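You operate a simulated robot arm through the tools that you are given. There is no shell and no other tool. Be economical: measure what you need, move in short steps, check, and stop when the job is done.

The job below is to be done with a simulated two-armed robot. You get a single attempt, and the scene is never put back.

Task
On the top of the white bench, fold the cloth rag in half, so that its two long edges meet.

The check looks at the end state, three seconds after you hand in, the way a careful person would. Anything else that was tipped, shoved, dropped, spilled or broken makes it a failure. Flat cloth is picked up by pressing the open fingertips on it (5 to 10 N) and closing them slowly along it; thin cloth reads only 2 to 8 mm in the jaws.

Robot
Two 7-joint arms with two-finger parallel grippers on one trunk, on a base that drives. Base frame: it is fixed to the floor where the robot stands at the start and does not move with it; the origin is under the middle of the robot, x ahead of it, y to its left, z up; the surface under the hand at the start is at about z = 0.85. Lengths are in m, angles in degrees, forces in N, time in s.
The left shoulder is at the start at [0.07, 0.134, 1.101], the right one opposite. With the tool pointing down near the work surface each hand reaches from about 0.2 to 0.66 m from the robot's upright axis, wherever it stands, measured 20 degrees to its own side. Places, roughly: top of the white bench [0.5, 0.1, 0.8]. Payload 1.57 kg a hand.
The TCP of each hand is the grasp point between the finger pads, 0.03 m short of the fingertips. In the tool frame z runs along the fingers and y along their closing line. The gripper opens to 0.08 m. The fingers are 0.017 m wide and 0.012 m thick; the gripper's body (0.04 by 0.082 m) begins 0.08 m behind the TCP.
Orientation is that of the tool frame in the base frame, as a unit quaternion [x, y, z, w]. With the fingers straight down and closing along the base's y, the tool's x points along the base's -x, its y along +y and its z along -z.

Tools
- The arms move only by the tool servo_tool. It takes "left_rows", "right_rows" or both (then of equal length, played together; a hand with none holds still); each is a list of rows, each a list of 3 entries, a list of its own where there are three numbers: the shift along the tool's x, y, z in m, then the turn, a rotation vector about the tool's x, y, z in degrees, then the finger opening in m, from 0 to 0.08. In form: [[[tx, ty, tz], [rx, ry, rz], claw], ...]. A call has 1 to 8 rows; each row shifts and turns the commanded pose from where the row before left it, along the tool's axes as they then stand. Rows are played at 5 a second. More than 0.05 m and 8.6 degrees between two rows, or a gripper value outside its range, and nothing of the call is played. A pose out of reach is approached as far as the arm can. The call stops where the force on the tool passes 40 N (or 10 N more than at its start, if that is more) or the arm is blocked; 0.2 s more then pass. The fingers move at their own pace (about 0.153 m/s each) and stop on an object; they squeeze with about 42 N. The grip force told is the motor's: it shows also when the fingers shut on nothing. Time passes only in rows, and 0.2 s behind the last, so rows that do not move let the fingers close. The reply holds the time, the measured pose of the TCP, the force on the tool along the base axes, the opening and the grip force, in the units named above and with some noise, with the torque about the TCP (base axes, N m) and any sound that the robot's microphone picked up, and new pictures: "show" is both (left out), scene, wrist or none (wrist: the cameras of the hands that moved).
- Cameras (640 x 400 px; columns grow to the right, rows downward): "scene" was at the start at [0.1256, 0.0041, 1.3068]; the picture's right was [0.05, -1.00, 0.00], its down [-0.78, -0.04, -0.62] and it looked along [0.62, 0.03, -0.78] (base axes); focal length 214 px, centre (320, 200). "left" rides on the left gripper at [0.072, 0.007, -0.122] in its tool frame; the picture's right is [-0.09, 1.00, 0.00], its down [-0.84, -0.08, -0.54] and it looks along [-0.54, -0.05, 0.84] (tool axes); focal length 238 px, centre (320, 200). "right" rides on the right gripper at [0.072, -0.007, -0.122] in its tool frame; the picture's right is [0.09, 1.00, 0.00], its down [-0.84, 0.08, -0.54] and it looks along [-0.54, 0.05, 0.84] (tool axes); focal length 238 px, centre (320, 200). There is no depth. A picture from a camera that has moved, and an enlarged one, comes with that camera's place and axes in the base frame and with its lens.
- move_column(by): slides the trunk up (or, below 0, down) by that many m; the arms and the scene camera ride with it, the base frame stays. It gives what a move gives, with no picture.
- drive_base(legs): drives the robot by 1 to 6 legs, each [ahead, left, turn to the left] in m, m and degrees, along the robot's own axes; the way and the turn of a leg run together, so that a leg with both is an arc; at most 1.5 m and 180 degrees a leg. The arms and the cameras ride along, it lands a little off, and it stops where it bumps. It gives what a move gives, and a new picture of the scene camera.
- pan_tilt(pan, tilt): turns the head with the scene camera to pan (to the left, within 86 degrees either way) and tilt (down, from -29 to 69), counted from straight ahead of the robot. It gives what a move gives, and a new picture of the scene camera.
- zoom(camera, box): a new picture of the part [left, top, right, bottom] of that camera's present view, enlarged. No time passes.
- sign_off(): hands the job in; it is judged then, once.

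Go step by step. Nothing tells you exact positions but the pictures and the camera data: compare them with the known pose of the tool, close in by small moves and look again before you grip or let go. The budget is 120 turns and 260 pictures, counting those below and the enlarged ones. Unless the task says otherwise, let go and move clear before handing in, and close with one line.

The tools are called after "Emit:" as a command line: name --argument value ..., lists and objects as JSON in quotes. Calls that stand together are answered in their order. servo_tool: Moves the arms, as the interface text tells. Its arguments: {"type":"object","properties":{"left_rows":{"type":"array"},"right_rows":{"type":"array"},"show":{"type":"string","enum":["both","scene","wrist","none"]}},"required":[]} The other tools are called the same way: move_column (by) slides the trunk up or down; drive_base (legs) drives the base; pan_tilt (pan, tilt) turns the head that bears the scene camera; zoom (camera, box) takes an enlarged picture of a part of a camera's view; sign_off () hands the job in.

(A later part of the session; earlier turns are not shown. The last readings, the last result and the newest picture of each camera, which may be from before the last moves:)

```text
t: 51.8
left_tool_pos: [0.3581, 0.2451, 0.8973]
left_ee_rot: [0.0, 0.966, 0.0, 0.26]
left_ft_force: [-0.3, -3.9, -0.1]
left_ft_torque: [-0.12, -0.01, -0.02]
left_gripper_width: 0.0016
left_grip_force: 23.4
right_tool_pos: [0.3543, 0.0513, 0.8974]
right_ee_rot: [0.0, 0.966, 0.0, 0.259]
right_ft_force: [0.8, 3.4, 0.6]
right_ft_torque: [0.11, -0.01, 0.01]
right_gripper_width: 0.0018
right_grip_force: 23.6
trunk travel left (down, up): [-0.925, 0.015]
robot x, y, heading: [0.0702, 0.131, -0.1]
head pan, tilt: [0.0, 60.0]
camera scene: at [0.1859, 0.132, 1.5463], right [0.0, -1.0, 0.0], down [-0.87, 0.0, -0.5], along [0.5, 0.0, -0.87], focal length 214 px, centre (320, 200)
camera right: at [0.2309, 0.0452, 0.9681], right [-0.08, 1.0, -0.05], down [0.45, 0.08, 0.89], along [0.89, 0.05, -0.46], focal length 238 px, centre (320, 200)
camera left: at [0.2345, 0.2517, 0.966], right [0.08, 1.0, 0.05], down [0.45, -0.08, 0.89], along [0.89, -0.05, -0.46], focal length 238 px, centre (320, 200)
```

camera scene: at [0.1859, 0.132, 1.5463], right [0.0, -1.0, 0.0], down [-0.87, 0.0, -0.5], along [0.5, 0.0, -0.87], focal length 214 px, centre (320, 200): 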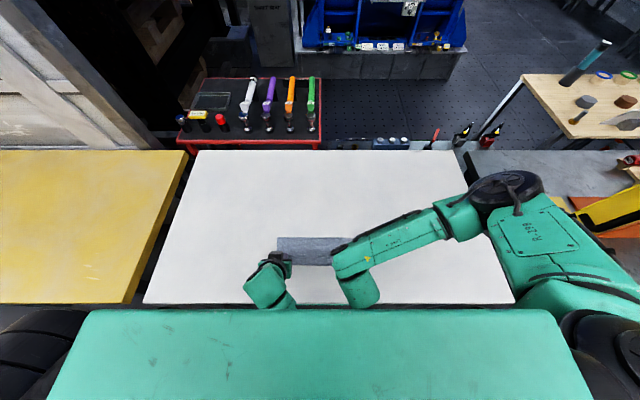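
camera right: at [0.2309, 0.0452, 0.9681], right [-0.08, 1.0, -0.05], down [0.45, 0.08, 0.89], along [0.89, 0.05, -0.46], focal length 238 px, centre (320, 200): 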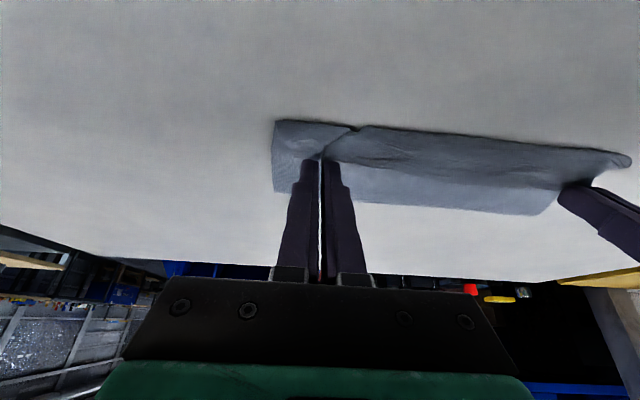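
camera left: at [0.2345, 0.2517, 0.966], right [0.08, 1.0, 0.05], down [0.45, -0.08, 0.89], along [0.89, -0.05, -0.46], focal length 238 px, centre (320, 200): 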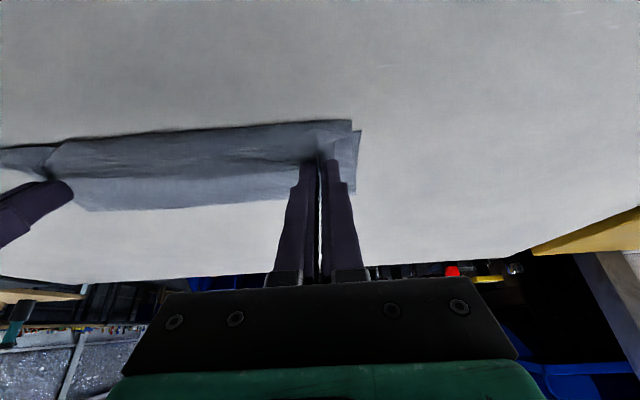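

The hands are just above the near edge with the upper layer hanging out. I look closer before lowering the last bit.

Emit:
zoom --camera "right" --box '[260, 100, 420, 220]'

Emit:
zoom --camera "left" --box '[220, 100, 380, 220]'

```text
3.33 times, centred on (340, 160) of right
camera zoom: at [0.2309, 0.0452, 0.9681], right [-0.08, 1.0, -0.05], down [0.45, 0.08, 0.89], along [0.89, 0.05, -0.46], focal length 794 px, centre (253, 333)
```

zoom: 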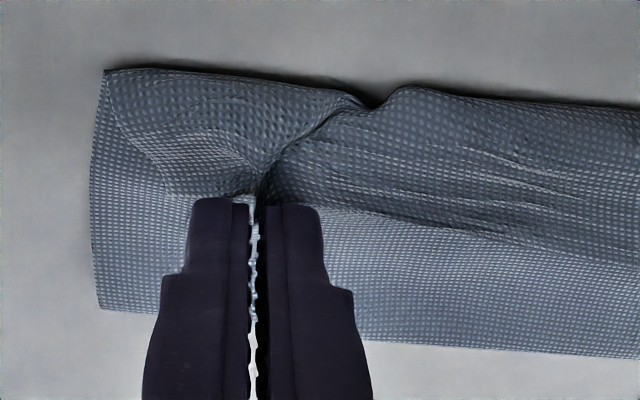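

```text
3.33 times, centred on (300, 160) of left
camera zoom: at [0.2345, 0.2517, 0.966], right [0.08, 1.0, 0.05], down [0.45, -0.08, 0.89], along [0.89, -0.05, -0.46], focal length 794 px, centre (387, 333)
```

zoom: 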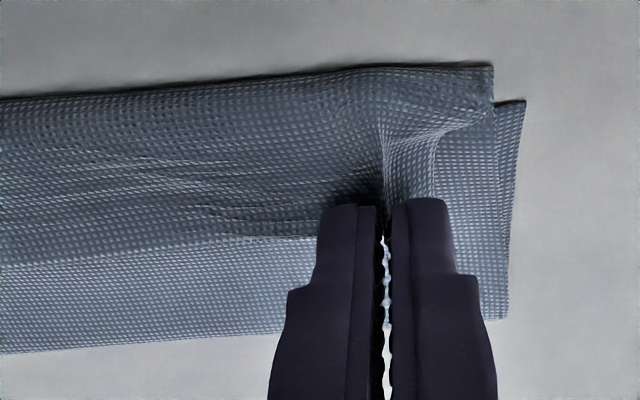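

The fold line has been drawn to x≈0.44 instead of ≈0.463, so the top layer is too long and curls past the near edge. I raise the hands back up and forward to let the fold roll back, then check.

Emit:
servo_tool --left_rows '[[[-0.0244, 0, -0.009], [0, 0, 0], 0.0], [[-0.0244, 0, -0.009], [0, 0, 0], 0.0], [[-0.0244, 0, -0.009], [0, 0, 0], 0.0], [[0, 0, 0], [0, 0, 0], 0.0]]' --right_rows '[[[-0.0244, 0, -0.009], [0, 0, 0], 0.0], [[-0.0244, 0, -0.009], [0, 0, 0], 0.0], [[-0.0244, 0, -0.009], [0, 0, 0], 0.0], [[0, 0, 0], [0, 0, 0], 0.0]]'

```text
t: 52.8
left_tool_pos: [0.4063, 0.2449, 0.958]
left_ee_rot: [0.0, 0.966, 0.0, 0.259]
left_ft_force: [-0.2, -2.1, 0.1]
left_ft_torque: [-0.09, 0.02, -0.04]
left_gripper_width: 0.0017
left_grip_force: 23.5
right_tool_pos: [0.4055, 0.0532, 0.9567]
right_ee_rot: [0.0, 0.966, 0.0, 0.259]
right_ft_force: [0.4, 3.6, 0.5]
right_ft_torque: [0.12, 0.01, 0.04]
right_gripper_width: 0.0018
right_grip_force: 23.4
trunk travel left (down, up): [-0.925, 0.015]
robot x, y, heading: [0.068, 0.1296, -0.0]
head pan, tilt: [0.0, 60.0]
camera scene: at [0.1862, 0.1329, 1.5463], right [0.0, -1.0, 0.0], down [-0.87, 0.0, -0.5], along [0.5, 0.0, -0.87], focal length 214 px, centre (320, 200)
camera right: at [0.281, 0.0468, 1.028], right [-0.08, 1.0, -0.05], down [0.45, 0.08, 0.89], along [0.89, 0.05, -0.46], focal length 238 px, centre (320, 200)
camera left: at [0.2829, 0.2515, 1.0267], right [0.08, 1.0, 0.05], down [0.45, -0.08, 0.89], along [0.89, -0.05, -0.46], focal length 238 px, centre (320, 200)
```

scene: 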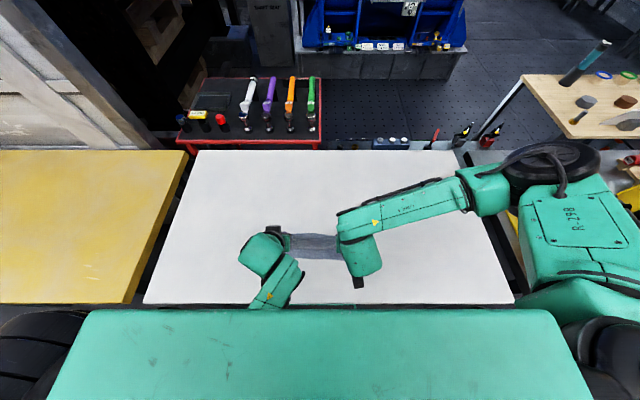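
right: 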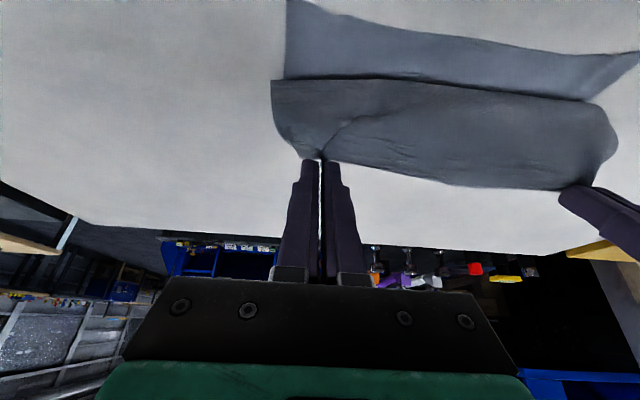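
left: 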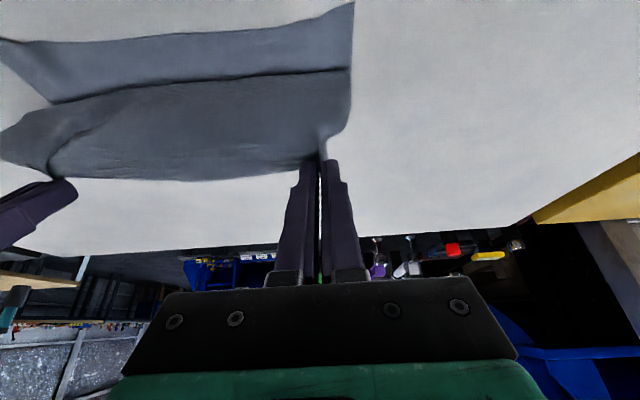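

The lower layer still lies with its edge at x≈0.36. I lower more vertically this time, ending with the tips near x≈0.405, with some more tilt.

Emit:
servo_tool --left_rows '[[[0.0143, 0, 0.0098], [0, -3.75, 0], 0.0], [[0.0143, 0, 0.0098], [0, -3.75, 0], 0.0], [[0.0143, 0, 0.0098], [0, -3.75, 0], 0.0], [[0.0143, 0, 0.0098], [0, -3.75, 0], 0.0], [[0, 0, 0], [0, 0, 0], 0.0]]' --right_rows '[[[0.0143, 0, 0.0098], [0, -3.75, 0], 0.0], [[0.0143, 0, 0.0098], [0, -3.75, 0], 0.0], [[0.0143, 0, 0.0098], [0, -3.75, 0], 0.0], [[0.0143, 0, 0.0098], [0, -3.75, 0], 0.0], [[0, 0, 0], [0, 0, 0], 0.0]]'

```text
t: 54.0
left_tool_pos: [0.3822, 0.2441, 0.8927]
left_ee_rot: [0.0, 0.924, 0.0, 0.382]
left_ft_force: [-0.5, -4.5, 0.0]
left_ft_torque: [-0.13, -0.02, -0.07]
left_gripper_width: 0.0017
left_grip_force: 23.8
right_tool_pos: [0.382, 0.0512, 0.8918]
right_ee_rot: [0.0, 0.923, 0.0, 0.384]
right_ft_force: [0.0, 3.5, 0.4]
right_ft_torque: [0.07, 0.04, 0.04]
right_gripper_width: 0.0017
right_grip_force: 23.2
trunk travel left (down, up): [-0.925, 0.015]
robot x, y, heading: [0.0719, 0.1333, 0.1]
head pan, tilt: [0.0, 60.0]
camera scene: at [0.1863, 0.1316, 1.5463], right [0.0, -1.0, 0.0], down [-0.87, 0.0, -0.5], along [0.5, 0.0, -0.87], focal length 214 px, centre (320, 200)
camera right: at [0.2437, 0.0448, 0.9287], right [-0.07, 1.0, -0.06], down [0.21, 0.08, 0.98], along [0.98, 0.05, -0.21], focal length 238 px, centre (320, 200)
camera left: at [0.2446, 0.2508, 0.9265], right [0.07, 1.0, 0.07], down [0.21, -0.08, 0.97], along [0.98, -0.05, -0.21], focal length 238 px, centre (320, 200)
```

scene: 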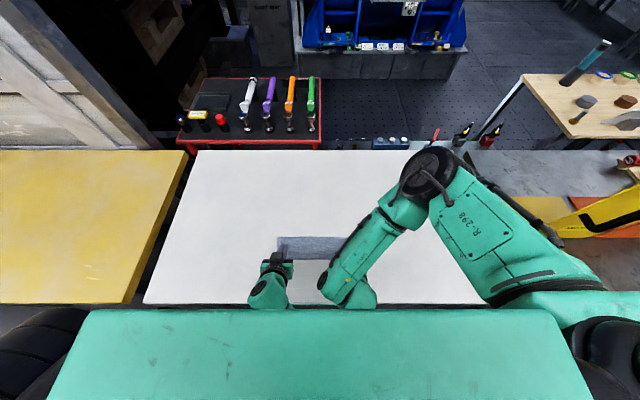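
right: 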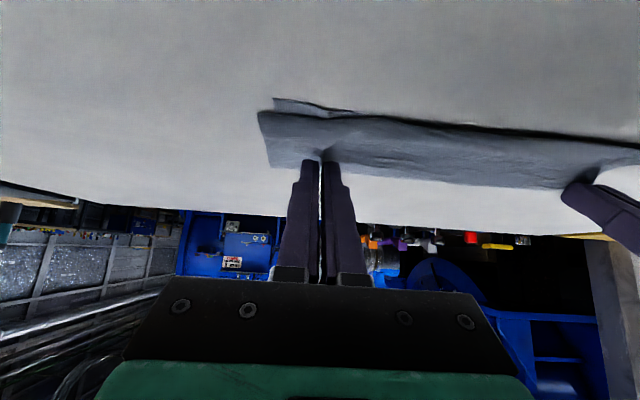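
left: 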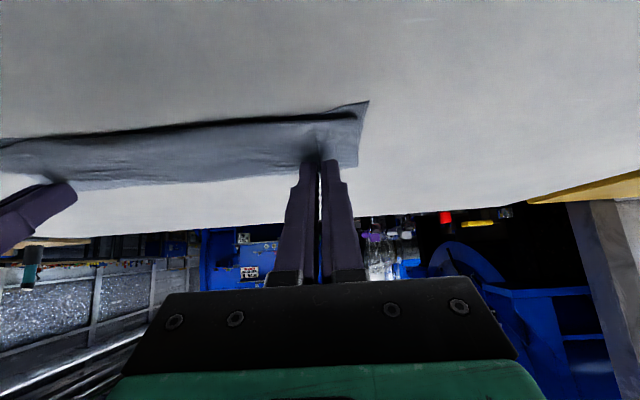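

Emit:
zoom --camera "scene" --box '[264, 210, 384, 285]'

Emit:
zoom --camera "left" --box '[60, 80, 380, 220]'

```text
5.33 times, centred on (324, 248) of scene
camera zoom: at [0.1863, 0.1316, 1.5463], right [0.0, -1.0, 0.0], down [-0.87, 0.0, -0.5], along [0.5, 0.0, -0.87], focal length 1144 px, centre (299, -53)
```

zoom: 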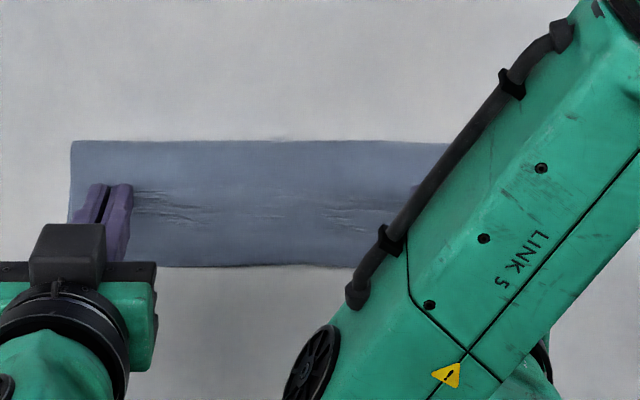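

```text
2.00 times, centred on (220, 150) of left
camera zoom: at [0.2446, 0.2508, 0.9265], right [0.07, 1.0, 0.07], down [0.21, -0.08, 0.97], along [0.98, -0.05, -0.21], focal length 477 px, centre (520, 300)
```

zoom: 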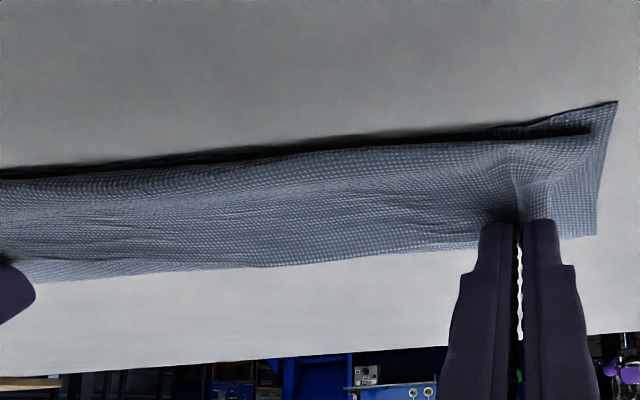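

The fold is at x≈0.44 and the hem is too wide. I raise the hands again, further forward, to let the fold settle back to ~0.46 before lowering.

Emit:
servo_tool --left_rows '[[[-0.0283, 0, -0.0071], [0, 0, 0], 0.0], [[-0.0283, 0, -0.0071], [0, 0, 0], 0.0], [[-0.0283, 0, -0.0071], [0, 0, 0], 0.0], [[0, 0, 0], [0, 0, 0], 0.0]]' --right_rows '[[[-0.0283, 0, -0.0071], [0, 0, 0], 0.0], [[-0.0283, 0, -0.0071], [0, 0, 0], 0.0], [[-0.0283, 0, -0.0071], [0, 0, 0], 0.0], [[0, 0, 0], [0, 0, 0], 0.0]]' --show "wrist"

Emit:
zoom --camera "scene" --box '[264, 200, 384, 275]'

```text
t: 55.0
left_tool_pos: [0.4255, 0.2466, 0.9647]
left_ee_rot: [0.0, 0.924, -0.001, 0.383]
left_ft_force: [0.9, -5.3, -0.5]
left_ft_torque: [-0.13, 0.05, -0.07]
left_gripper_width: 0.0016
left_grip_force: 22.9
right_tool_pos: [0.4251, 0.0523, 0.9669]
right_ee_rot: [0.0, 0.924, 0.001, 0.383]
right_ft_force: [0.2, 4.6, 0.5]
right_ft_torque: [0.12, -0.01, 0.07]
right_gripper_width: 0.002
right_grip_force: 23.6
trunk travel left (down, up): [-0.925, 0.015]
robot x, y, heading: [0.0697, 0.132, 0.1]
head pan, tilt: [0.0, 60.0]
camera right: at [0.287, 0.0453, 1.0046], right [-0.07, 1.0, -0.06], down [0.21, 0.08, 0.97], along [0.98, 0.05, -0.21], focal length 238 px, centre (320, 200)
camera left: at [0.2877, 0.2531, 1.0005], right [0.06, 1.0, 0.06], down [0.21, -0.08, 0.97], along [0.98, -0.05, -0.21], focal length 238 px, centre (320, 200)
```

right: 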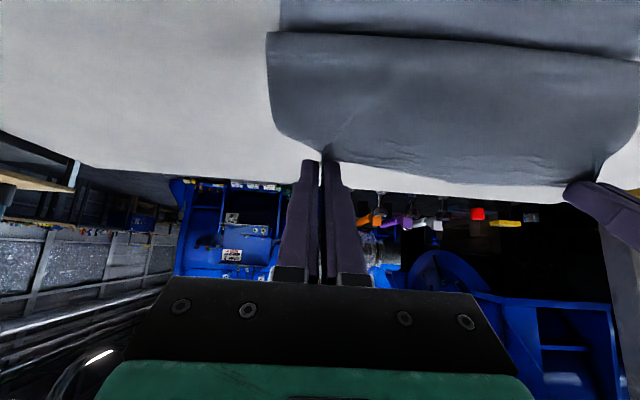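
left: 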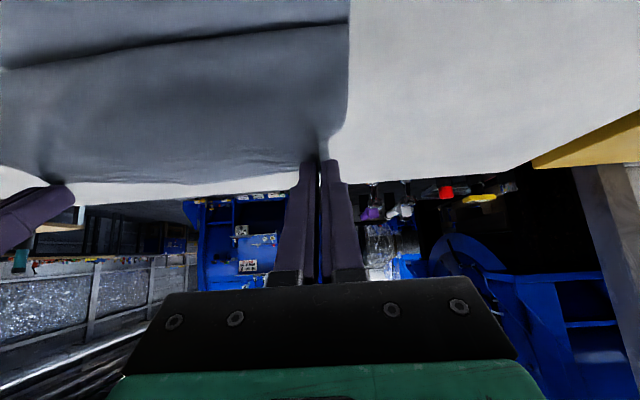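

```text
5.33 times, centred on (324, 238) of scene
camera zoom: at [0.1859, 0.1324, 1.5463], right [0.0, -1.0, 0.0], down [-0.87, 0.0, -0.5], along [0.5, 0.0, -0.87], focal length 1144 px, centre (299, 0)
```

zoom: 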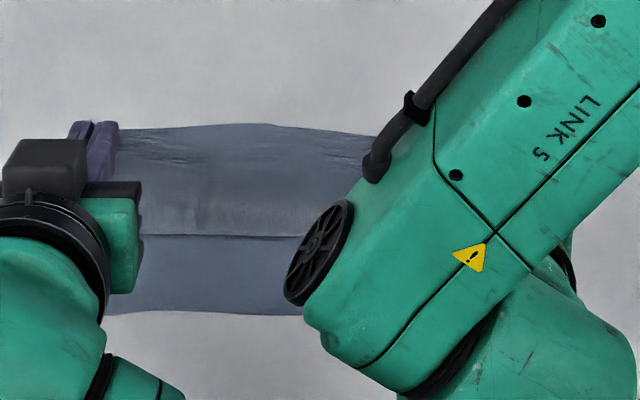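

Now the fold sits further forward. I lower again, ending with the tips near x≈0.428.

Emit:
servo_tool --left_rows '[[[0.0166, 0, 0.0101], [0, 0, 0], 0.0], [[0.0166, 0, 0.0101], [0, 0, 0], 0.0], [[0.0166, 0, 0.0101], [0, 0, 0], 0.0], [[0.0166, 0, 0.0101], [0, 0, 0], 0.0], [[0, 0, 0], [0, 0, 0], 0.0]]' --right_rows '[[[0.0166, 0, 0.0101], [0, 0, 0], 0.0], [[0.0166, 0, 0.0101], [0, 0, 0], 0.0], [[0.0166, 0, 0.0101], [0, 0, 0], 0.0], [[0.0166, 0, 0.0101], [0, 0, 0], 0.0], [[0, 0, 0], [0, 0, 0], 0.0]]' --show "wrist"

Emit:
zoom --camera "scene" --box '[264, 210, 384, 285]'

```text
t: 56.2
left_tool_pos: [0.4068, 0.2475, 0.8902]
left_ee_rot: [0.005, 0.924, 0.002, 0.381]
left_ft_force: [0.4, -3.9, 0.1]
left_ft_torque: [-0.12, 0.03, -0.04]
left_gripper_width: 0.0016
left_grip_force: 22.9
right_tool_pos: [0.4072, 0.051, 0.8913]
right_ee_rot: [-0.001, 0.924, 0.001, 0.382]
right_ft_force: [0.2, 3.4, 0.4]
right_ft_torque: [0.1, -0.02, 0.09]
right_gripper_width: 0.0016
right_grip_force: 23.4
trunk travel left (down, up): [-0.925, 0.015]
robot x, y, heading: [0.0727, 0.1357, -0.1]
head pan, tilt: [0.0, 60.0]
camera right: at [0.2686, 0.0451, 0.9284], right [-0.07, 1.0, -0.07], down [0.21, 0.08, 0.97], along [0.98, 0.05, -0.21], focal length 238 px, centre (320, 200)
camera left: at [0.2696, 0.2543, 0.9254], right [0.07, 0.99, 0.07], down [0.21, -0.09, 0.97], along [0.97, -0.06, -0.22], focal length 238 px, centre (320, 200)
```

right: 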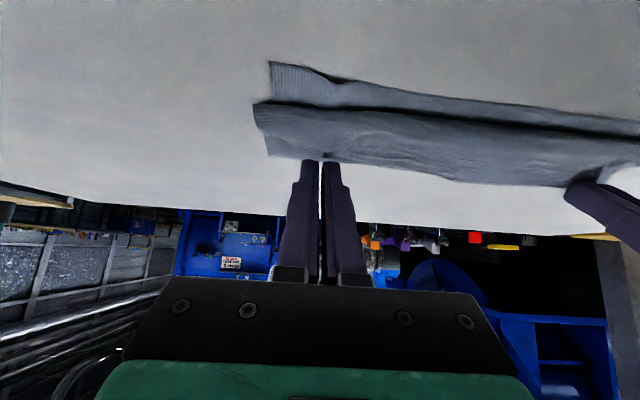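
left: 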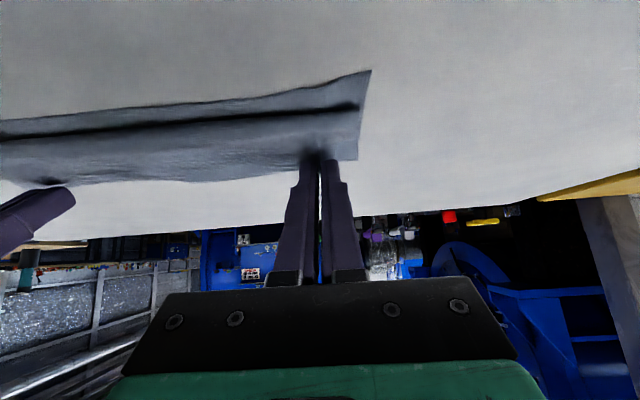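

```text
5.33 times, centred on (324, 248) of scene
camera zoom: at [0.1861, 0.1329, 1.5463], right [0.0, -1.0, 0.0], down [-0.87, 0.0, -0.5], along [0.5, 0.0, -0.87], focal length 1144 px, centre (299, -53)
```

zoom: 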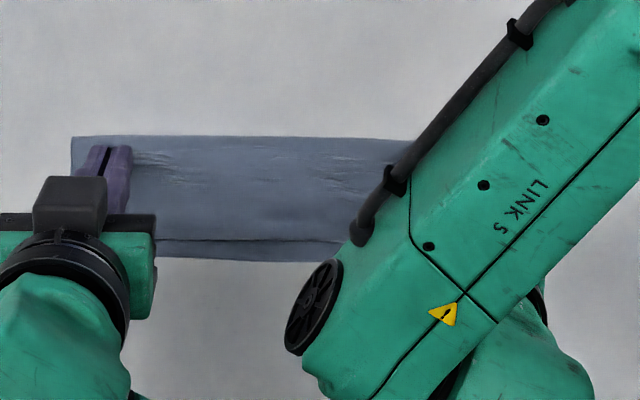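

The fold stays near 0.44 because the lift was too high for the hemmed strip. I take the edge back toward +x low, so the lower half re-lays itself, and will come again on a lower arc (radius ~75 mm).

Emit:
servo_tool --left_rows '[[[-0.0424, 0, -0.0184], [0, 0, 0], 0.0], [[-0.0339, 0, 0.0226], [0, 0, 0], 0.0], [[-0.0177, 0, 0.0318], [0, 0, 0], 0.0], [[-0.0035, 0, 0.0247], [0, 0, 0], 0.0], [[0, 0, 0], [0, 0, 0], 0.0], [[0, 0, 0], [0, 0, 0], 0.0]]' --right_rows '[[[-0.0424, 0, -0.0184], [0, 0, 0], 0.0], [[-0.0339, 0, 0.0226], [0, 0, 0], 0.0], [[-0.0177, 0, 0.0318], [0, 0, 0], 0.0], [[-0.0035, 0, 0.0247], [0, 0, 0], 0.0], [[0, 0, 0], [0, 0, 0], 0.0], [[0, 0, 0], [0, 0, 0], 0.0]]' --show "wrist"

Emit:
zoom --camera "scene" --box '[264, 200, 384, 275]'

```text
t: 57.6
left_tool_pos: [0.5218, 0.2499, 0.9163]
left_ee_rot: [0.003, 0.925, 0.006, 0.381]
left_ft_force: [-0.4, -4.0, -0.5]
left_ft_torque: [-0.1, 0.01, -0.12]
left_gripper_width: 0.0015
left_grip_force: 23.3
right_tool_pos: [0.5197, 0.0521, 0.9161]
right_ee_rot: [0.0, 0.924, 0.0, 0.383]
right_ft_force: [0.8, 5.5, 0.3]
right_ft_torque: [0.17, -0.06, 0.07]
right_gripper_width: 0.0021
right_grip_force: 23.5
trunk travel left (down, up): [-0.925, 0.015]
robot x, y, heading: [0.0739, 0.1332, -0.1]
head pan, tilt: [0.0, 60.0]
camera right: at [0.3814, 0.046, 0.9534], right [-0.07, 1.0, -0.06], down [0.21, 0.08, 0.97], along [0.98, 0.05, -0.21], focal length 238 px, centre (320, 200)
camera left: at [0.3839, 0.2558, 0.9511], right [0.07, 0.99, 0.08], down [0.21, -0.09, 0.97], along [0.98, -0.05, -0.22], focal length 238 px, centre (320, 200)
```

right: 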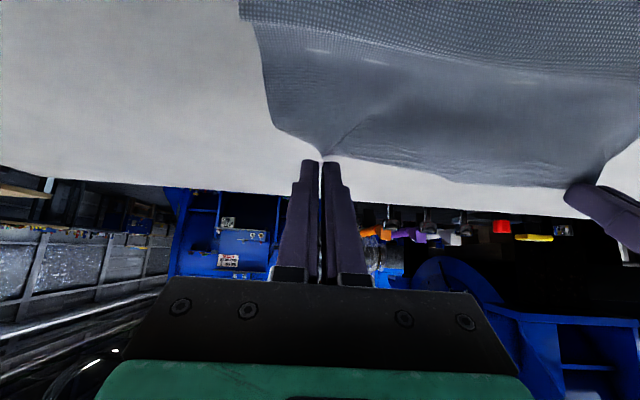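
left: 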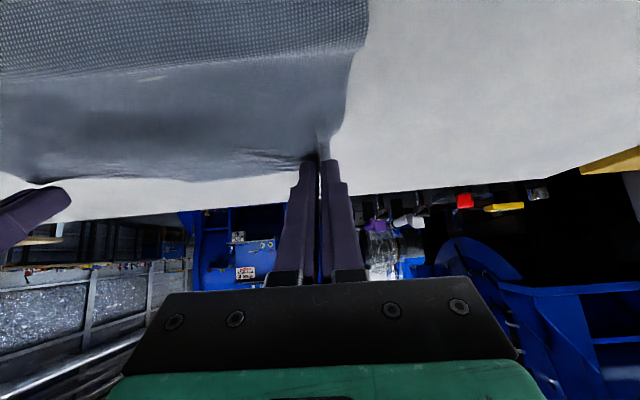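

```text
5.33 times, centred on (324, 238) of scene
camera zoom: at [0.1865, 0.1323, 1.5463], right [0.0, -1.0, 0.0], down [-0.87, 0.0, -0.5], along [0.5, 0.0, -0.87], focal length 1144 px, centre (299, 0)
```

zoom: 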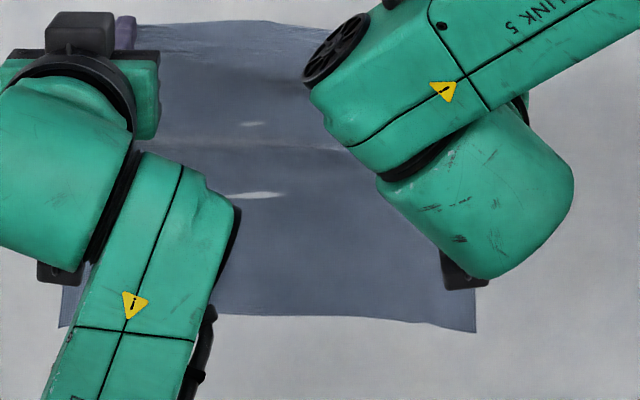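

The lower layer re-laid nicely with the near edge unmoved. Now the lower arc, hands staying tilted 45°.

Emit:
servo_tool --left_rows '[[[0.0067, 0, -0.0209], [0, 0, 0], 0.0], [[0.0074, 0, -0.0244], [0, 0, 0], 0.0], [[0.0127, 0, -0.0226], [0, 0, 0], 0.0], [[0.0191, 0, -0.0163], [0, 0, 0], 0.0], [[0.0233, 0, -0.0092], [0, 0, 0], 0.0], [[0.0233, 0, -0.0035], [0, 0, 0], 0.0], [[0.0212, 0, 0.0014], [0, 0, 0], 0.0]]' --right_rows '[[[0.0067, 0, -0.0209], [0, 0, 0], 0.0], [[0.0074, 0, -0.0244], [0, 0, 0], 0.0], [[0.0127, 0, -0.0226], [0, 0, 0], 0.0], [[0.0191, 0, -0.0163], [0, 0, 0], 0.0], [[0.0233, 0, -0.0092], [0, 0, 0], 0.0], [[0.0233, 0, -0.0035], [0, 0, 0], 0.0], [[0.0212, 0, 0.0014], [0, 0, 0], 0.0]]' --show "wrist"

Emit:
zoom --camera "scene" --box '[264, 210, 384, 285]'

```text
t: 59.2
left_tool_pos: [0.3686, 0.2632, 0.8986]
left_ee_rot: [0.062, 0.921, 0.02, 0.384]
left_ft_force: [0.1, 0.3, -0.6]
left_ft_torque: [-0.01, 0.03, -0.01]
left_gripper_width: 0.0018
left_grip_force: 24.3
right_tool_pos: [0.3713, 0.051, 0.9052]
right_ee_rot: [0.001, 0.924, 0.0, 0.384]
right_ft_force: [-0.1, -0.3, -0.9]
right_ft_torque: [-0.03, -0.02, -0.04]
right_gripper_width: 0.0
right_grip_force: 21.4
trunk travel left (down, up): [-0.925, 0.015]
robot x, y, heading: [0.0704, 0.1319, 0.2]
head pan, tilt: [0.0, 60.0]
camera right: at [0.233, 0.0445, 0.9412], right [-0.07, 1.0, -0.06], down [0.21, 0.08, 0.98], along [0.98, 0.05, -0.21], focal length 238 px, centre (320, 200)
camera left: at [0.2318, 0.2791, 0.9331], right [0.16, 0.98, 0.15], down [0.19, -0.18, 0.97], along [0.97, -0.13, -0.22], focal length 238 px, centre (320, 200)
```

right: 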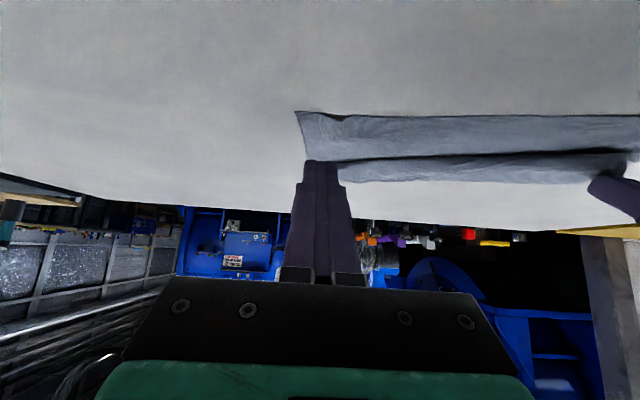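
left: 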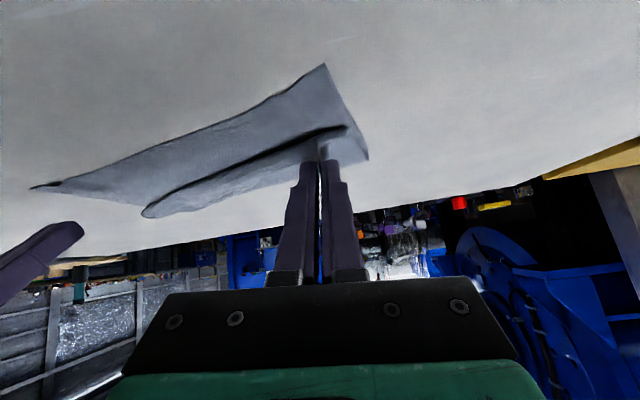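

```text
5.33 times, centred on (324, 248) of scene
camera zoom: at [0.1857, 0.133, 1.5464], right [0.0, -1.0, 0.0], down [-0.87, 0.0, -0.5], along [0.5, 0.0, -0.87], focal length 1144 px, centre (299, -53)
```

zoom: 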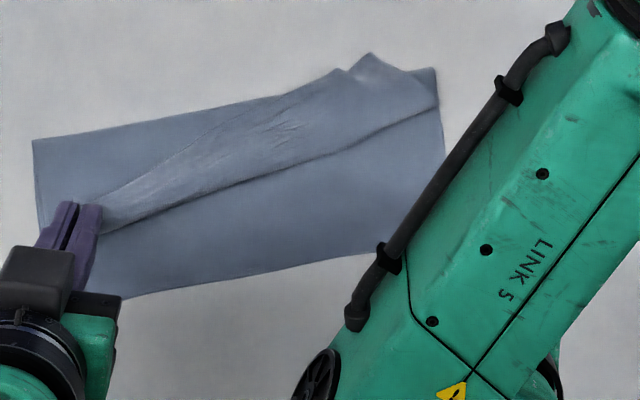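

The left arm hit a posture limit, yawed and pulled the edge out of the right hand. I take the left corner back out flat to the far side, straighten both hands upright, and will redo it on a lower arc with less tilt.

Emit:
servo_tool --left_rows '[[[0, 0, 0], [0, 0, -7.45], 0.0], [[-0.0444, -0.004, 0], [0, 7.5, 0], 0.0], [[-0.0408, -0.004, 0.0125], [0, 7.5, 0], 0.0], [[-0.0371, 0, 0.0157], [0, 7.5, 0], 0.0], [[-0.035, 0, 0.0199], [0, 7.5, 0], 0.0], [[-0.019, 0, 0.0258], [0, 7.5, 0], 0.0], [[-0.0116, 0, 0.0268], [0, 7.5, 0], 0.0], [[-0.005, 0, 0.012], [0, 0, 0], 0.0]]' --right_rows '[[[-0.0212, 0, -0.0212], [0, 0, 0], 0.0], [[-0.0212, 0, -0.0212], [0, 7.5, 0], 0.0], [[0, -0.02, 0], [0, 7.5, 0], 0.0], [[0, -0.02, 0], [0, 7.5, 0], 0.0], [[0, -0.02, 0], [0, 7.5, 0], 0.0], [[0, -0.02, 0], [0, 7.5, 0], 0.0], [[0, -0.02, 0], [0, 7.5, 0], 0.0], [[0, 0, 0], [0, 0, 0], 0.0]]'

```text
t: 59.5
left_tool_pos: [0.3684, 0.2632, 0.8957]
left_ee_rot: [0.049, 0.922, 0.014, 0.384]
left_ft_force: [0.1, -0.4, 0.9]
left_ft_torque: [-0.03, 0.01, 0.02]
left_gripper_width: 0.0015
left_grip_force: 23.4
right_tool_pos: [0.3702, 0.0499, 0.9162]
right_ee_rot: [0.001, 0.924, 0.0, 0.381]
right_ft_force: [0.9, -0.4, -0.5]
right_ft_torque: [0.02, 0.02, 0.0]
right_gripper_width: 0.0
right_grip_force: 20.8
trunk travel left (down, up): [-0.925, 0.015]
robot x, y, heading: [0.068, 0.1337, 0.1]
head pan, tilt: [0.0, 60.0]
stopped in row 1 (left hand): the arm was blocked; the commanded pose is now the measured one
camera scene: at [0.1863, 0.1323, 1.5463], right [0.0, -1.0, 0.0], down [-0.87, 0.0, -0.5], along [0.5, 0.0, -0.87], focal length 214 px, centre (320, 200)
camera right: at [0.2327, 0.0442, 0.9533], right [-0.07, 1.0, -0.06], down [0.21, 0.08, 0.97], along [0.98, 0.05, -0.21], focal length 238 px, centre (320, 200)
camera left: at [0.2304, 0.2791, 0.9319], right [0.15, 0.98, 0.13], down [0.2, -0.15, 0.97], along [0.97, -0.12, -0.21], focal length 238 px, centre (320, 200)
```

scene: 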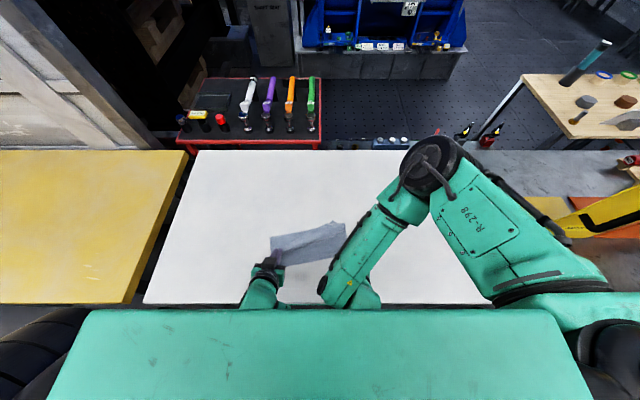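
right: 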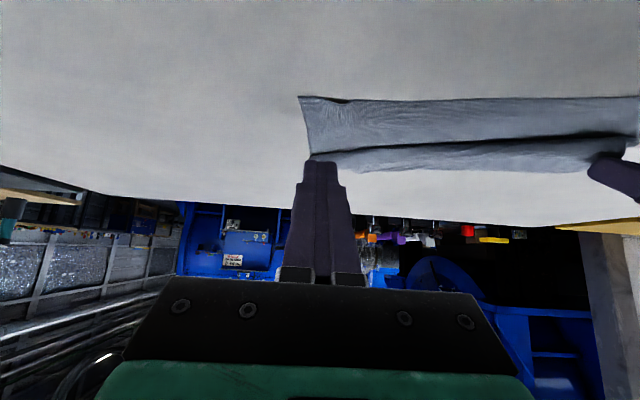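
left: 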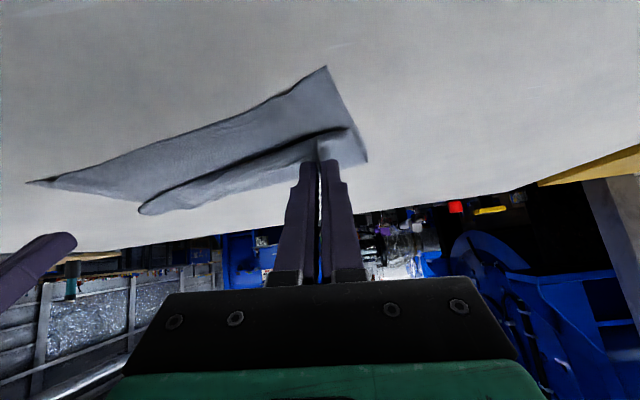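

The left arm is folded tight against a limit; I move it outward first and un-yaw later.

Emit:
servo_tool --left_rows '[[[-0.03, -0.002, -0.002], [0, 0, 0], 0.0], [[-0.04, -0.003, 0], [0, 5, 0], 0.0], [[-0.038, 0, 0.012], [0, 7.5, 0], 0.0], [[-0.0371, 0, 0.0157], [0, 7.5, 0], 0.0], [[-0.035, 0, 0.0199], [0, 7.5, 0], 0.0], [[0, 0, 0], [0, 0, -5.8], 0.0]]' --right_rows '[[[-0.0212, 0, -0.0212], [0, 0, 0], 0.0], [[-0.0212, 0, -0.0212], [0, 7.5, 0], 0.0], [[0, -0.02, 0], [0, 7.5, 0], 0.0], [[0, -0.02, 0], [0, 7.5, 0], 0.0], [[0, -0.02, 0], [0, 7.5, 0], 0.0], [[0, -0.02, 0], [0, 7.5, 0], 0.0]]'

```text
t: 61.0
left_tool_pos: [0.5236, 0.3, 0.9518]
left_ee_rot: [0.004, 0.985, 0.089, 0.145]
left_ft_force: [0.2, 0.2, 0.7]
left_ft_torque: [-0.01, -0.02, 0.03]
left_gripper_width: 0.0016
left_grip_force: 23.6
right_tool_pos: [0.3695, -0.0301, 0.9762]
right_ee_rot: [0.004, 0.998, 0.001, 0.069]
right_ft_force: [-0.1, -0.2, -0.5]
right_ft_torque: [0.0, -0.04, 0.0]
right_gripper_width: 0.0
right_grip_force: 21.1
trunk travel left (down, up): [-0.925, 0.015]
robot x, y, heading: [0.0742, 0.1327, -0.2]
head pan, tilt: [0.0, 60.0]
stopped in row 6 (left hand): the arm was blocked; the commanded pose is now the measured one
camera scene: at [0.1836, 0.1308, 1.5465], right [0.0, -1.0, 0.0], down [-0.87, 0.0, -0.5], along [0.5, 0.0, -0.87], focal length 214 px, centre (320, 200)
camera right: at [0.281, -0.0361, 1.088], right [-0.08, 1.0, -0.01], down [0.76, 0.07, 0.65], along [0.65, 0.05, -0.76], focal length 238 px, centre (320, 200)
camera left: at [0.4189, 0.287, 1.0472], right [0.07, 0.98, 0.2], down [0.65, -0.2, 0.74], along [0.76, 0.08, -0.65], focal length 238 px, centre (320, 200)
```

scene: 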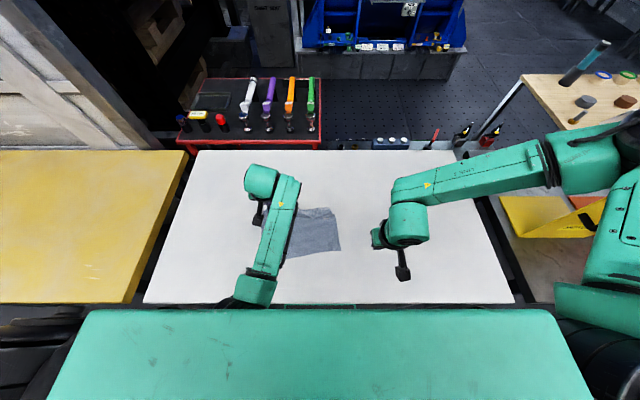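
right: 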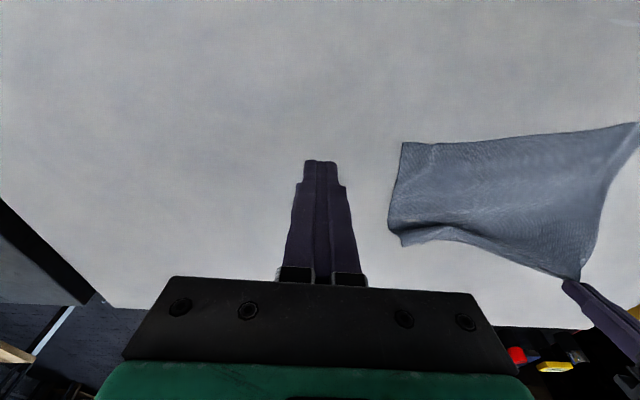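
left: 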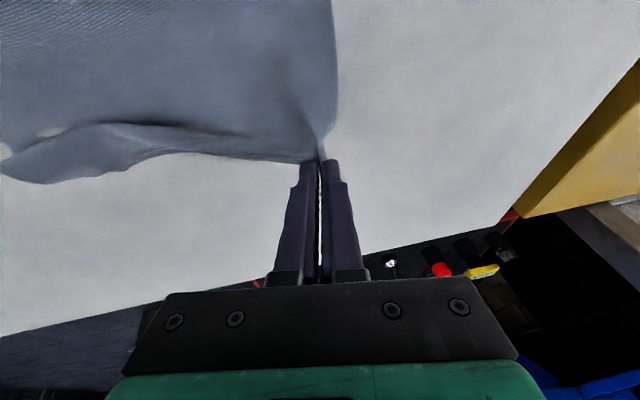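

The left wrist is at a joint limit. I lower the held corner to the table and release it, then sort out the arm posture free of the cloth.

Emit:
servo_tool --left_rows '[[[-0.01, -0.01, 0.02], [0, 0, 0], 0.0], [[-0.005, -0.01, 0.02], [0, 0, 0], 0.0], [[0, 0, 0.018], [0, 0, 0], 0.0], [[0, 0, 0], [0, 0, 0], 0.01], [[0, 0, 0], [0, 0, 0], 0.03], [[0, 0, -0.03], [0, 0, 0], 0.03], [[0, 0, -0.04], [0, 0, 0], 0.03], [[0, 0, -0.04], [0, 0, 0], 0.03]]'

```text
t: 63.0
left_tool_pos: [0.5294, 0.3185, 0.999]
left_ee_rot: [0.003, 0.978, 0.146, 0.148]
left_ft_force: [-0.4, 0.7, -0.3]
left_ft_torque: [0.0, 0.02, -0.05]
left_gripper_width: 0.03
left_grip_force: 0.1
right_tool_pos: [0.3711, -0.0282, 0.9751]
right_ee_rot: [0.003, 0.998, 0.0, 0.067]
right_ft_force: [-0.2, 0.0, 0.0]
right_ft_torque: [-0.06, 0.01, 0.0]
right_gripper_width: 0.0
right_grip_force: 21.5
trunk travel left (down, up): [-0.925, 0.015]
robot x, y, heading: [0.0712, 0.13, 0.2]
head pan, tilt: [0.0, 60.0]
stopped in row 8 (left hand): the arm was blocked; the commanded pose is now the measured one
camera scene: at [0.1867, 0.1326, 1.5462], right [0.0, -1.0, 0.0], down [-0.87, 0.0, -0.5], along [0.5, 0.0, -0.87], focal length 214 px, centre (320, 200)
camera left: at [0.424, 0.2931, 1.0915], right [0.05, 0.95, 0.31], down [0.65, -0.27, 0.72], along [0.76, 0.16, -0.63], focal length 238 px, centre (320, 200)
```

scene: 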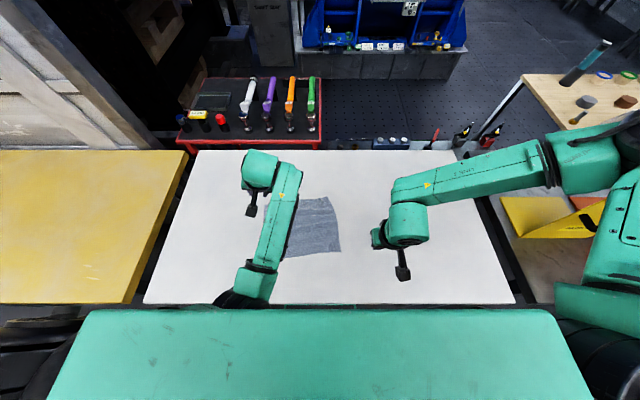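
left: 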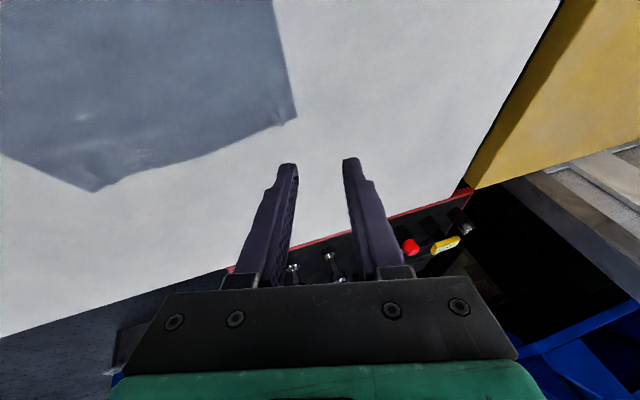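

The cloth is released and flat. I move the left arm outward to the left to unwind its posture.

Emit:
servo_tool --left_rows '[[[-0.01, 0.04, -0.01], [0, 0, 0], 0.03], [[0, 0.04, -0.01], [3, 0, 0], 0.03], [[0, 0.04, 0], [4, 0, 0], 0.03], [[0, 0.04, 0], [4, 0, 0], 0.03]]' --show "scene"

```text
t: 64.0
left_tool_pos: [0.5316, 0.4655, 1.0593]
left_ee_rot: [0.019, 0.988, 0.046, 0.148]
left_ft_force: [-1.2, -0.3, 0.3]
left_ft_torque: [-0.01, 0.07, -0.03]
left_gripper_width: 0.03
left_grip_force: 0.0
right_tool_pos: [0.3705, -0.0277, 0.9756]
right_ee_rot: [0.004, 0.998, 0.0, 0.068]
right_ft_force: [-0.6, -0.1, -0.5]
right_ft_torque: [0.0, -0.05, 0.03]
right_gripper_width: 0.0001
right_grip_force: 21.1
trunk travel left (down, up): [-0.925, 0.015]
robot x, y, heading: [0.0703, 0.1344, 0.2]
head pan, tilt: [0.0, 60.0]
camera scene: at [0.187, 0.1348, 1.5462], right [0.0, -1.0, 0.0], down [-0.87, 0.0, -0.5], along [0.5, 0.0, -0.87], focal length 214 px, centre (320, 200)
```

scene: 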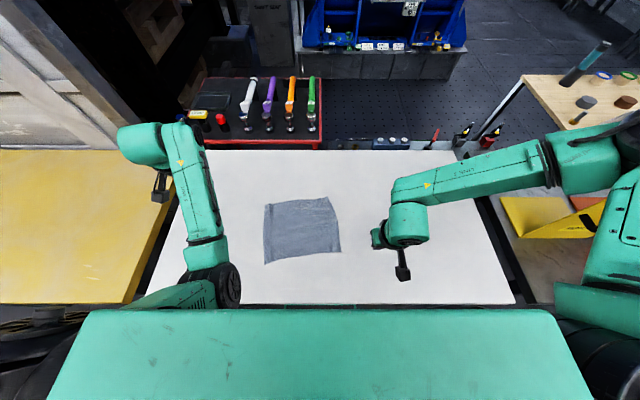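

Cloth lies flat, only rotated slightly. The left elbow is tucked inward; I straighten the hand and bring it back to its earlier left position to unwind.

Emit:
servo_tool --left_rows '[[[0.01, 0.01, -0.02], [4.9, 0, -2.9], 0.03], [[0.03, 0.01, -0.02], [0, 8.4, 0], 0.03], [[0.04, 0, 0], [0, 8.4, 0], 0.03], [[0.04, 0, 0], [0, 0, 0], 0.03], [[0.04, 0, 0], [0, 0, 0], 0.03]]' --right_rows '[[[0, 0, 0], [0, 7.7, 0], 0.0], [[0, 0, 0], [0, 0, 0], 0.0], [[0, 0, 0], [0, 0, 0], 0.0], [[0, 0, 0], [0, 0, 0], 0.0], [[0, 0, 0], [0, 0, 0], 0.0]]' --show "scene"

```text
t: 65.2
left_tool_pos: [0.365, 0.5248, 1.0792]
left_ee_rot: [-0.011, 1.0, 0.019, 0.003]
left_ft_force: [-0.1, -0.9, 0.1]
left_ft_torque: [-0.02, -0.02, 0.03]
left_gripper_width: 0.0303
left_grip_force: 0.2
left hand out of reach, approached as far as the arm can: row 4, 5
right_tool_pos: [0.3694, -0.0291, 0.9761]
right_ee_rot: [0.003, 1.0, 0.001, 0.001]
right_ft_force: [0.2, 0.0, 0.0]
right_ft_torque: [-0.01, 0.0, -0.01]
right_gripper_width: 0.0001
right_grip_force: 21.6
trunk travel left (down, up): [-0.925, 0.015]
robot x, y, heading: [0.0683, 0.1328, -0.3]
head pan, tilt: [0.0, 60.0]
camera scene: at [0.1856, 0.1324, 1.5463], right [0.0, -1.0, 0.0], down [-0.87, 0.0, -0.5], along [0.5, 0.0, -0.87], focal length 214 px, centre (320, 200)
```

scene: 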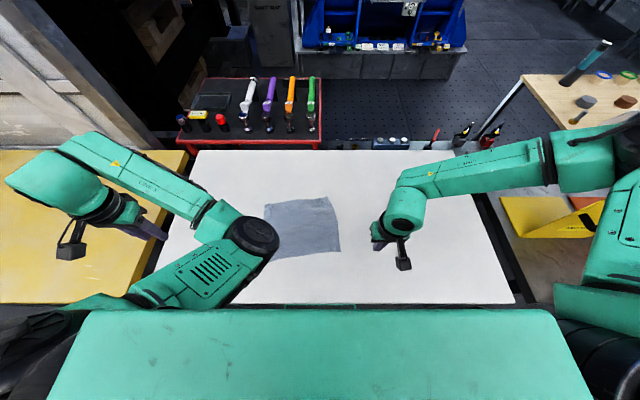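

The left elbow flipped inward. I extend the hand forward to nearly straight so the elbow can swing back out.

Emit:
servo_tool --left_rows '[[[-0.0364, -0.02, 0.007], [2.2, 0, 1.3], 0.03], [[-0.0364, -0.025, 0.007], [0, 0, 0], 0.03], [[-0.0364, -0.025, 0.007], [0, 0, 0], 0.03], [[-0.0364, -0.025, 0.007], [0, 0, 0], 0.03], [[-0.0364, -0.025, 0.007], [0, 0, 0], 0.03], [[-0.0364, -0.025, 0.007], [0, 0, 0], 0.03], [[-0.0364, -0.025, 0.007], [0, 0, 0], 0.03], [[-0.03, -0.025, 0], [0, 0, 0], 0.03]]' --show "scene"

```text
t: 67.0
left_tool_pos: [0.6541, 0.3146, 1.029]
left_ee_rot: [0.008, 1.0, -0.017, 0.001]
left_ft_force: [0.8, -0.7, -0.4]
left_ft_torque: [0.02, -0.01, 0.0]
left_gripper_width: 0.0301
left_grip_force: 0.1
left hand out of reach, approached as far as the arm can: row 1
right_tool_pos: [0.3719, -0.0288, 0.9756]
right_ee_rot: [0.003, 1.0, 0.002, 0.0]
right_ft_force: [-0.5, -0.3, -0.1]
right_ft_torque: [0.0, 0.03, -0.01]
right_gripper_width: 0.0
right_grip_force: 21.3
trunk travel left (down, up): [-0.925, 0.015]
robot x, y, heading: [0.068, 0.1323, -0.2]
head pan, tilt: [0.0, 60.0]
camera scene: at [0.1875, 0.1319, 1.5461], right [0.0, -1.0, 0.0], down [-0.87, 0.0, -0.5], along [0.5, 0.0, -0.87], focal length 214 px, centre (320, 200)
```

scene: 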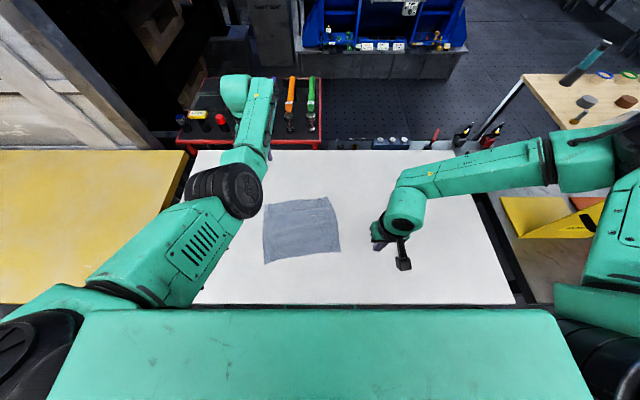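

Nearly straight now. I swing the hand inward while extended and then draw it back to see which way the elbow bends.

Emit:
servo_tool --left_rows '[[[0, -0.04, 0], [-1.9, 0, -1], 0.03], [[0, -0.04, 0], [0, 0, 0], 0.03], [[0, -0.04, 0], [0, 0, 0], 0.03], [[0, -0.04, 0], [0, 0, 0], 0.03], [[0, -0.03, 0], [0, 0, 0], 0.03], [[0.04, 0, 0], [0, 0, 0], 0.03], [[0.04, 0, 0], [0, 0, 0], 0.03], [[0.04, 0, 0], [0, 0, 0], 0.03]]' --show "scene"

```text
t: 68.8
left_tool_pos: [0.6416, 0.1361, 1.0377]
left_ee_rot: [0.0, 1.0, 0.0, 0.002]
left_ft_force: [-0.6, 0.4, 0.4]
left_ft_torque: [-0.02, -0.03, -0.03]
left_gripper_width: 0.03
left_grip_force: 0.2
left hand out of reach, approached as far as the arm can: row 4, 5, 6, 7, 8
right_tool_pos: [0.3721, -0.0297, 0.9743]
right_ee_rot: [0.003, 1.0, 0.001, 0.001]
right_ft_force: [-0.5, -0.5, -0.6]
right_ft_torque: [0.02, -0.01, -0.02]
right_gripper_width: 0.0
right_grip_force: 21.1
trunk travel left (down, up): [-0.925, 0.015]
robot x, y, heading: [0.0735, 0.137, -0.3]
head pan, tilt: [0.0, 60.0]
camera scene: at [0.1859, 0.1305, 1.5463], right [0.0, -1.0, 0.0], down [-0.87, 0.0, -0.5], along [0.5, 0.0, -0.87], focal length 214 px, centre (320, 200)
```

scene: 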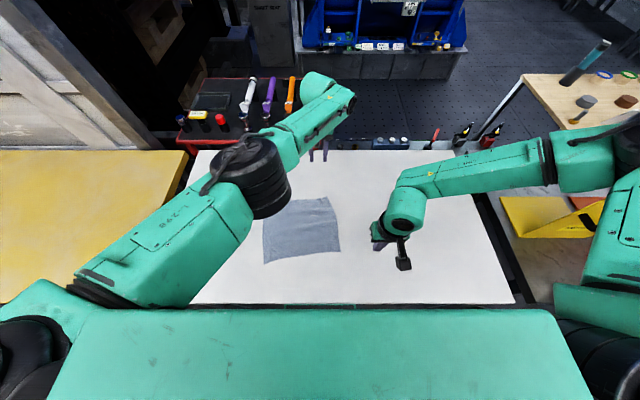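

The elbow has rolled upward. I now retract to the left and back.

Emit:
servo_tool --left_rows '[[[0.01, 0.03, 0], [0, 0, 0], 0.03], [[0.02, 0.04, 0], [0, 0, 0], 0.03], [[0.03, 0.03, 0], [0, 0, 0], 0.03], [[0.04, 0.02, 0], [0, 0, 0], 0.03], [[0.04, 0.01, 0], [0, 0, 0], 0.03], [[0.03, 0, 0], [0, 0, 0], 0.03]]' --show "scene"

```text
t: 70.2
left_tool_pos: [0.6369, 0.1578, 1.0241]
left_ee_rot: [0.001, 1.0, 0.001, 0.001]
left_ft_force: [0.3, 0.4, 0.2]
left_ft_torque: [0.0, 0.02, 0.0]
left_gripper_width: 0.03
left_grip_force: 0.1
left hand out of reach, approached as far as the arm can: row 1, 2, 3, 4, 5, 6
right_tool_pos: [0.3704, -0.0298, 0.9755]
right_ee_rot: [0.003, 1.0, 0.002, 0.0]
right_ft_force: [0.2, -0.9, 0.2]
right_ft_torque: [0.0, -0.01, -0.01]
right_gripper_width: 0.0
right_grip_force: 21.1
trunk travel left (down, up): [-0.925, 0.015]
robot x, y, heading: [0.0687, 0.1338, -0.0]
head pan, tilt: [0.0, 60.0]
camera scene: at [0.1865, 0.1321, 1.5463], right [0.0, -1.0, 0.0], down [-0.87, 0.0, -0.5], along [0.5, 0.0, -0.87], focal length 214 px, centre (320, 200)
```

scene: 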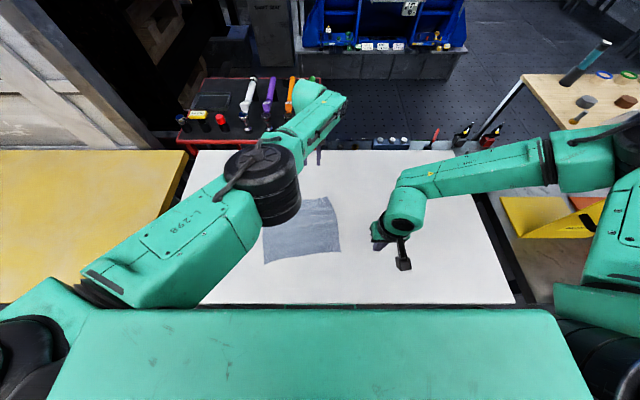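

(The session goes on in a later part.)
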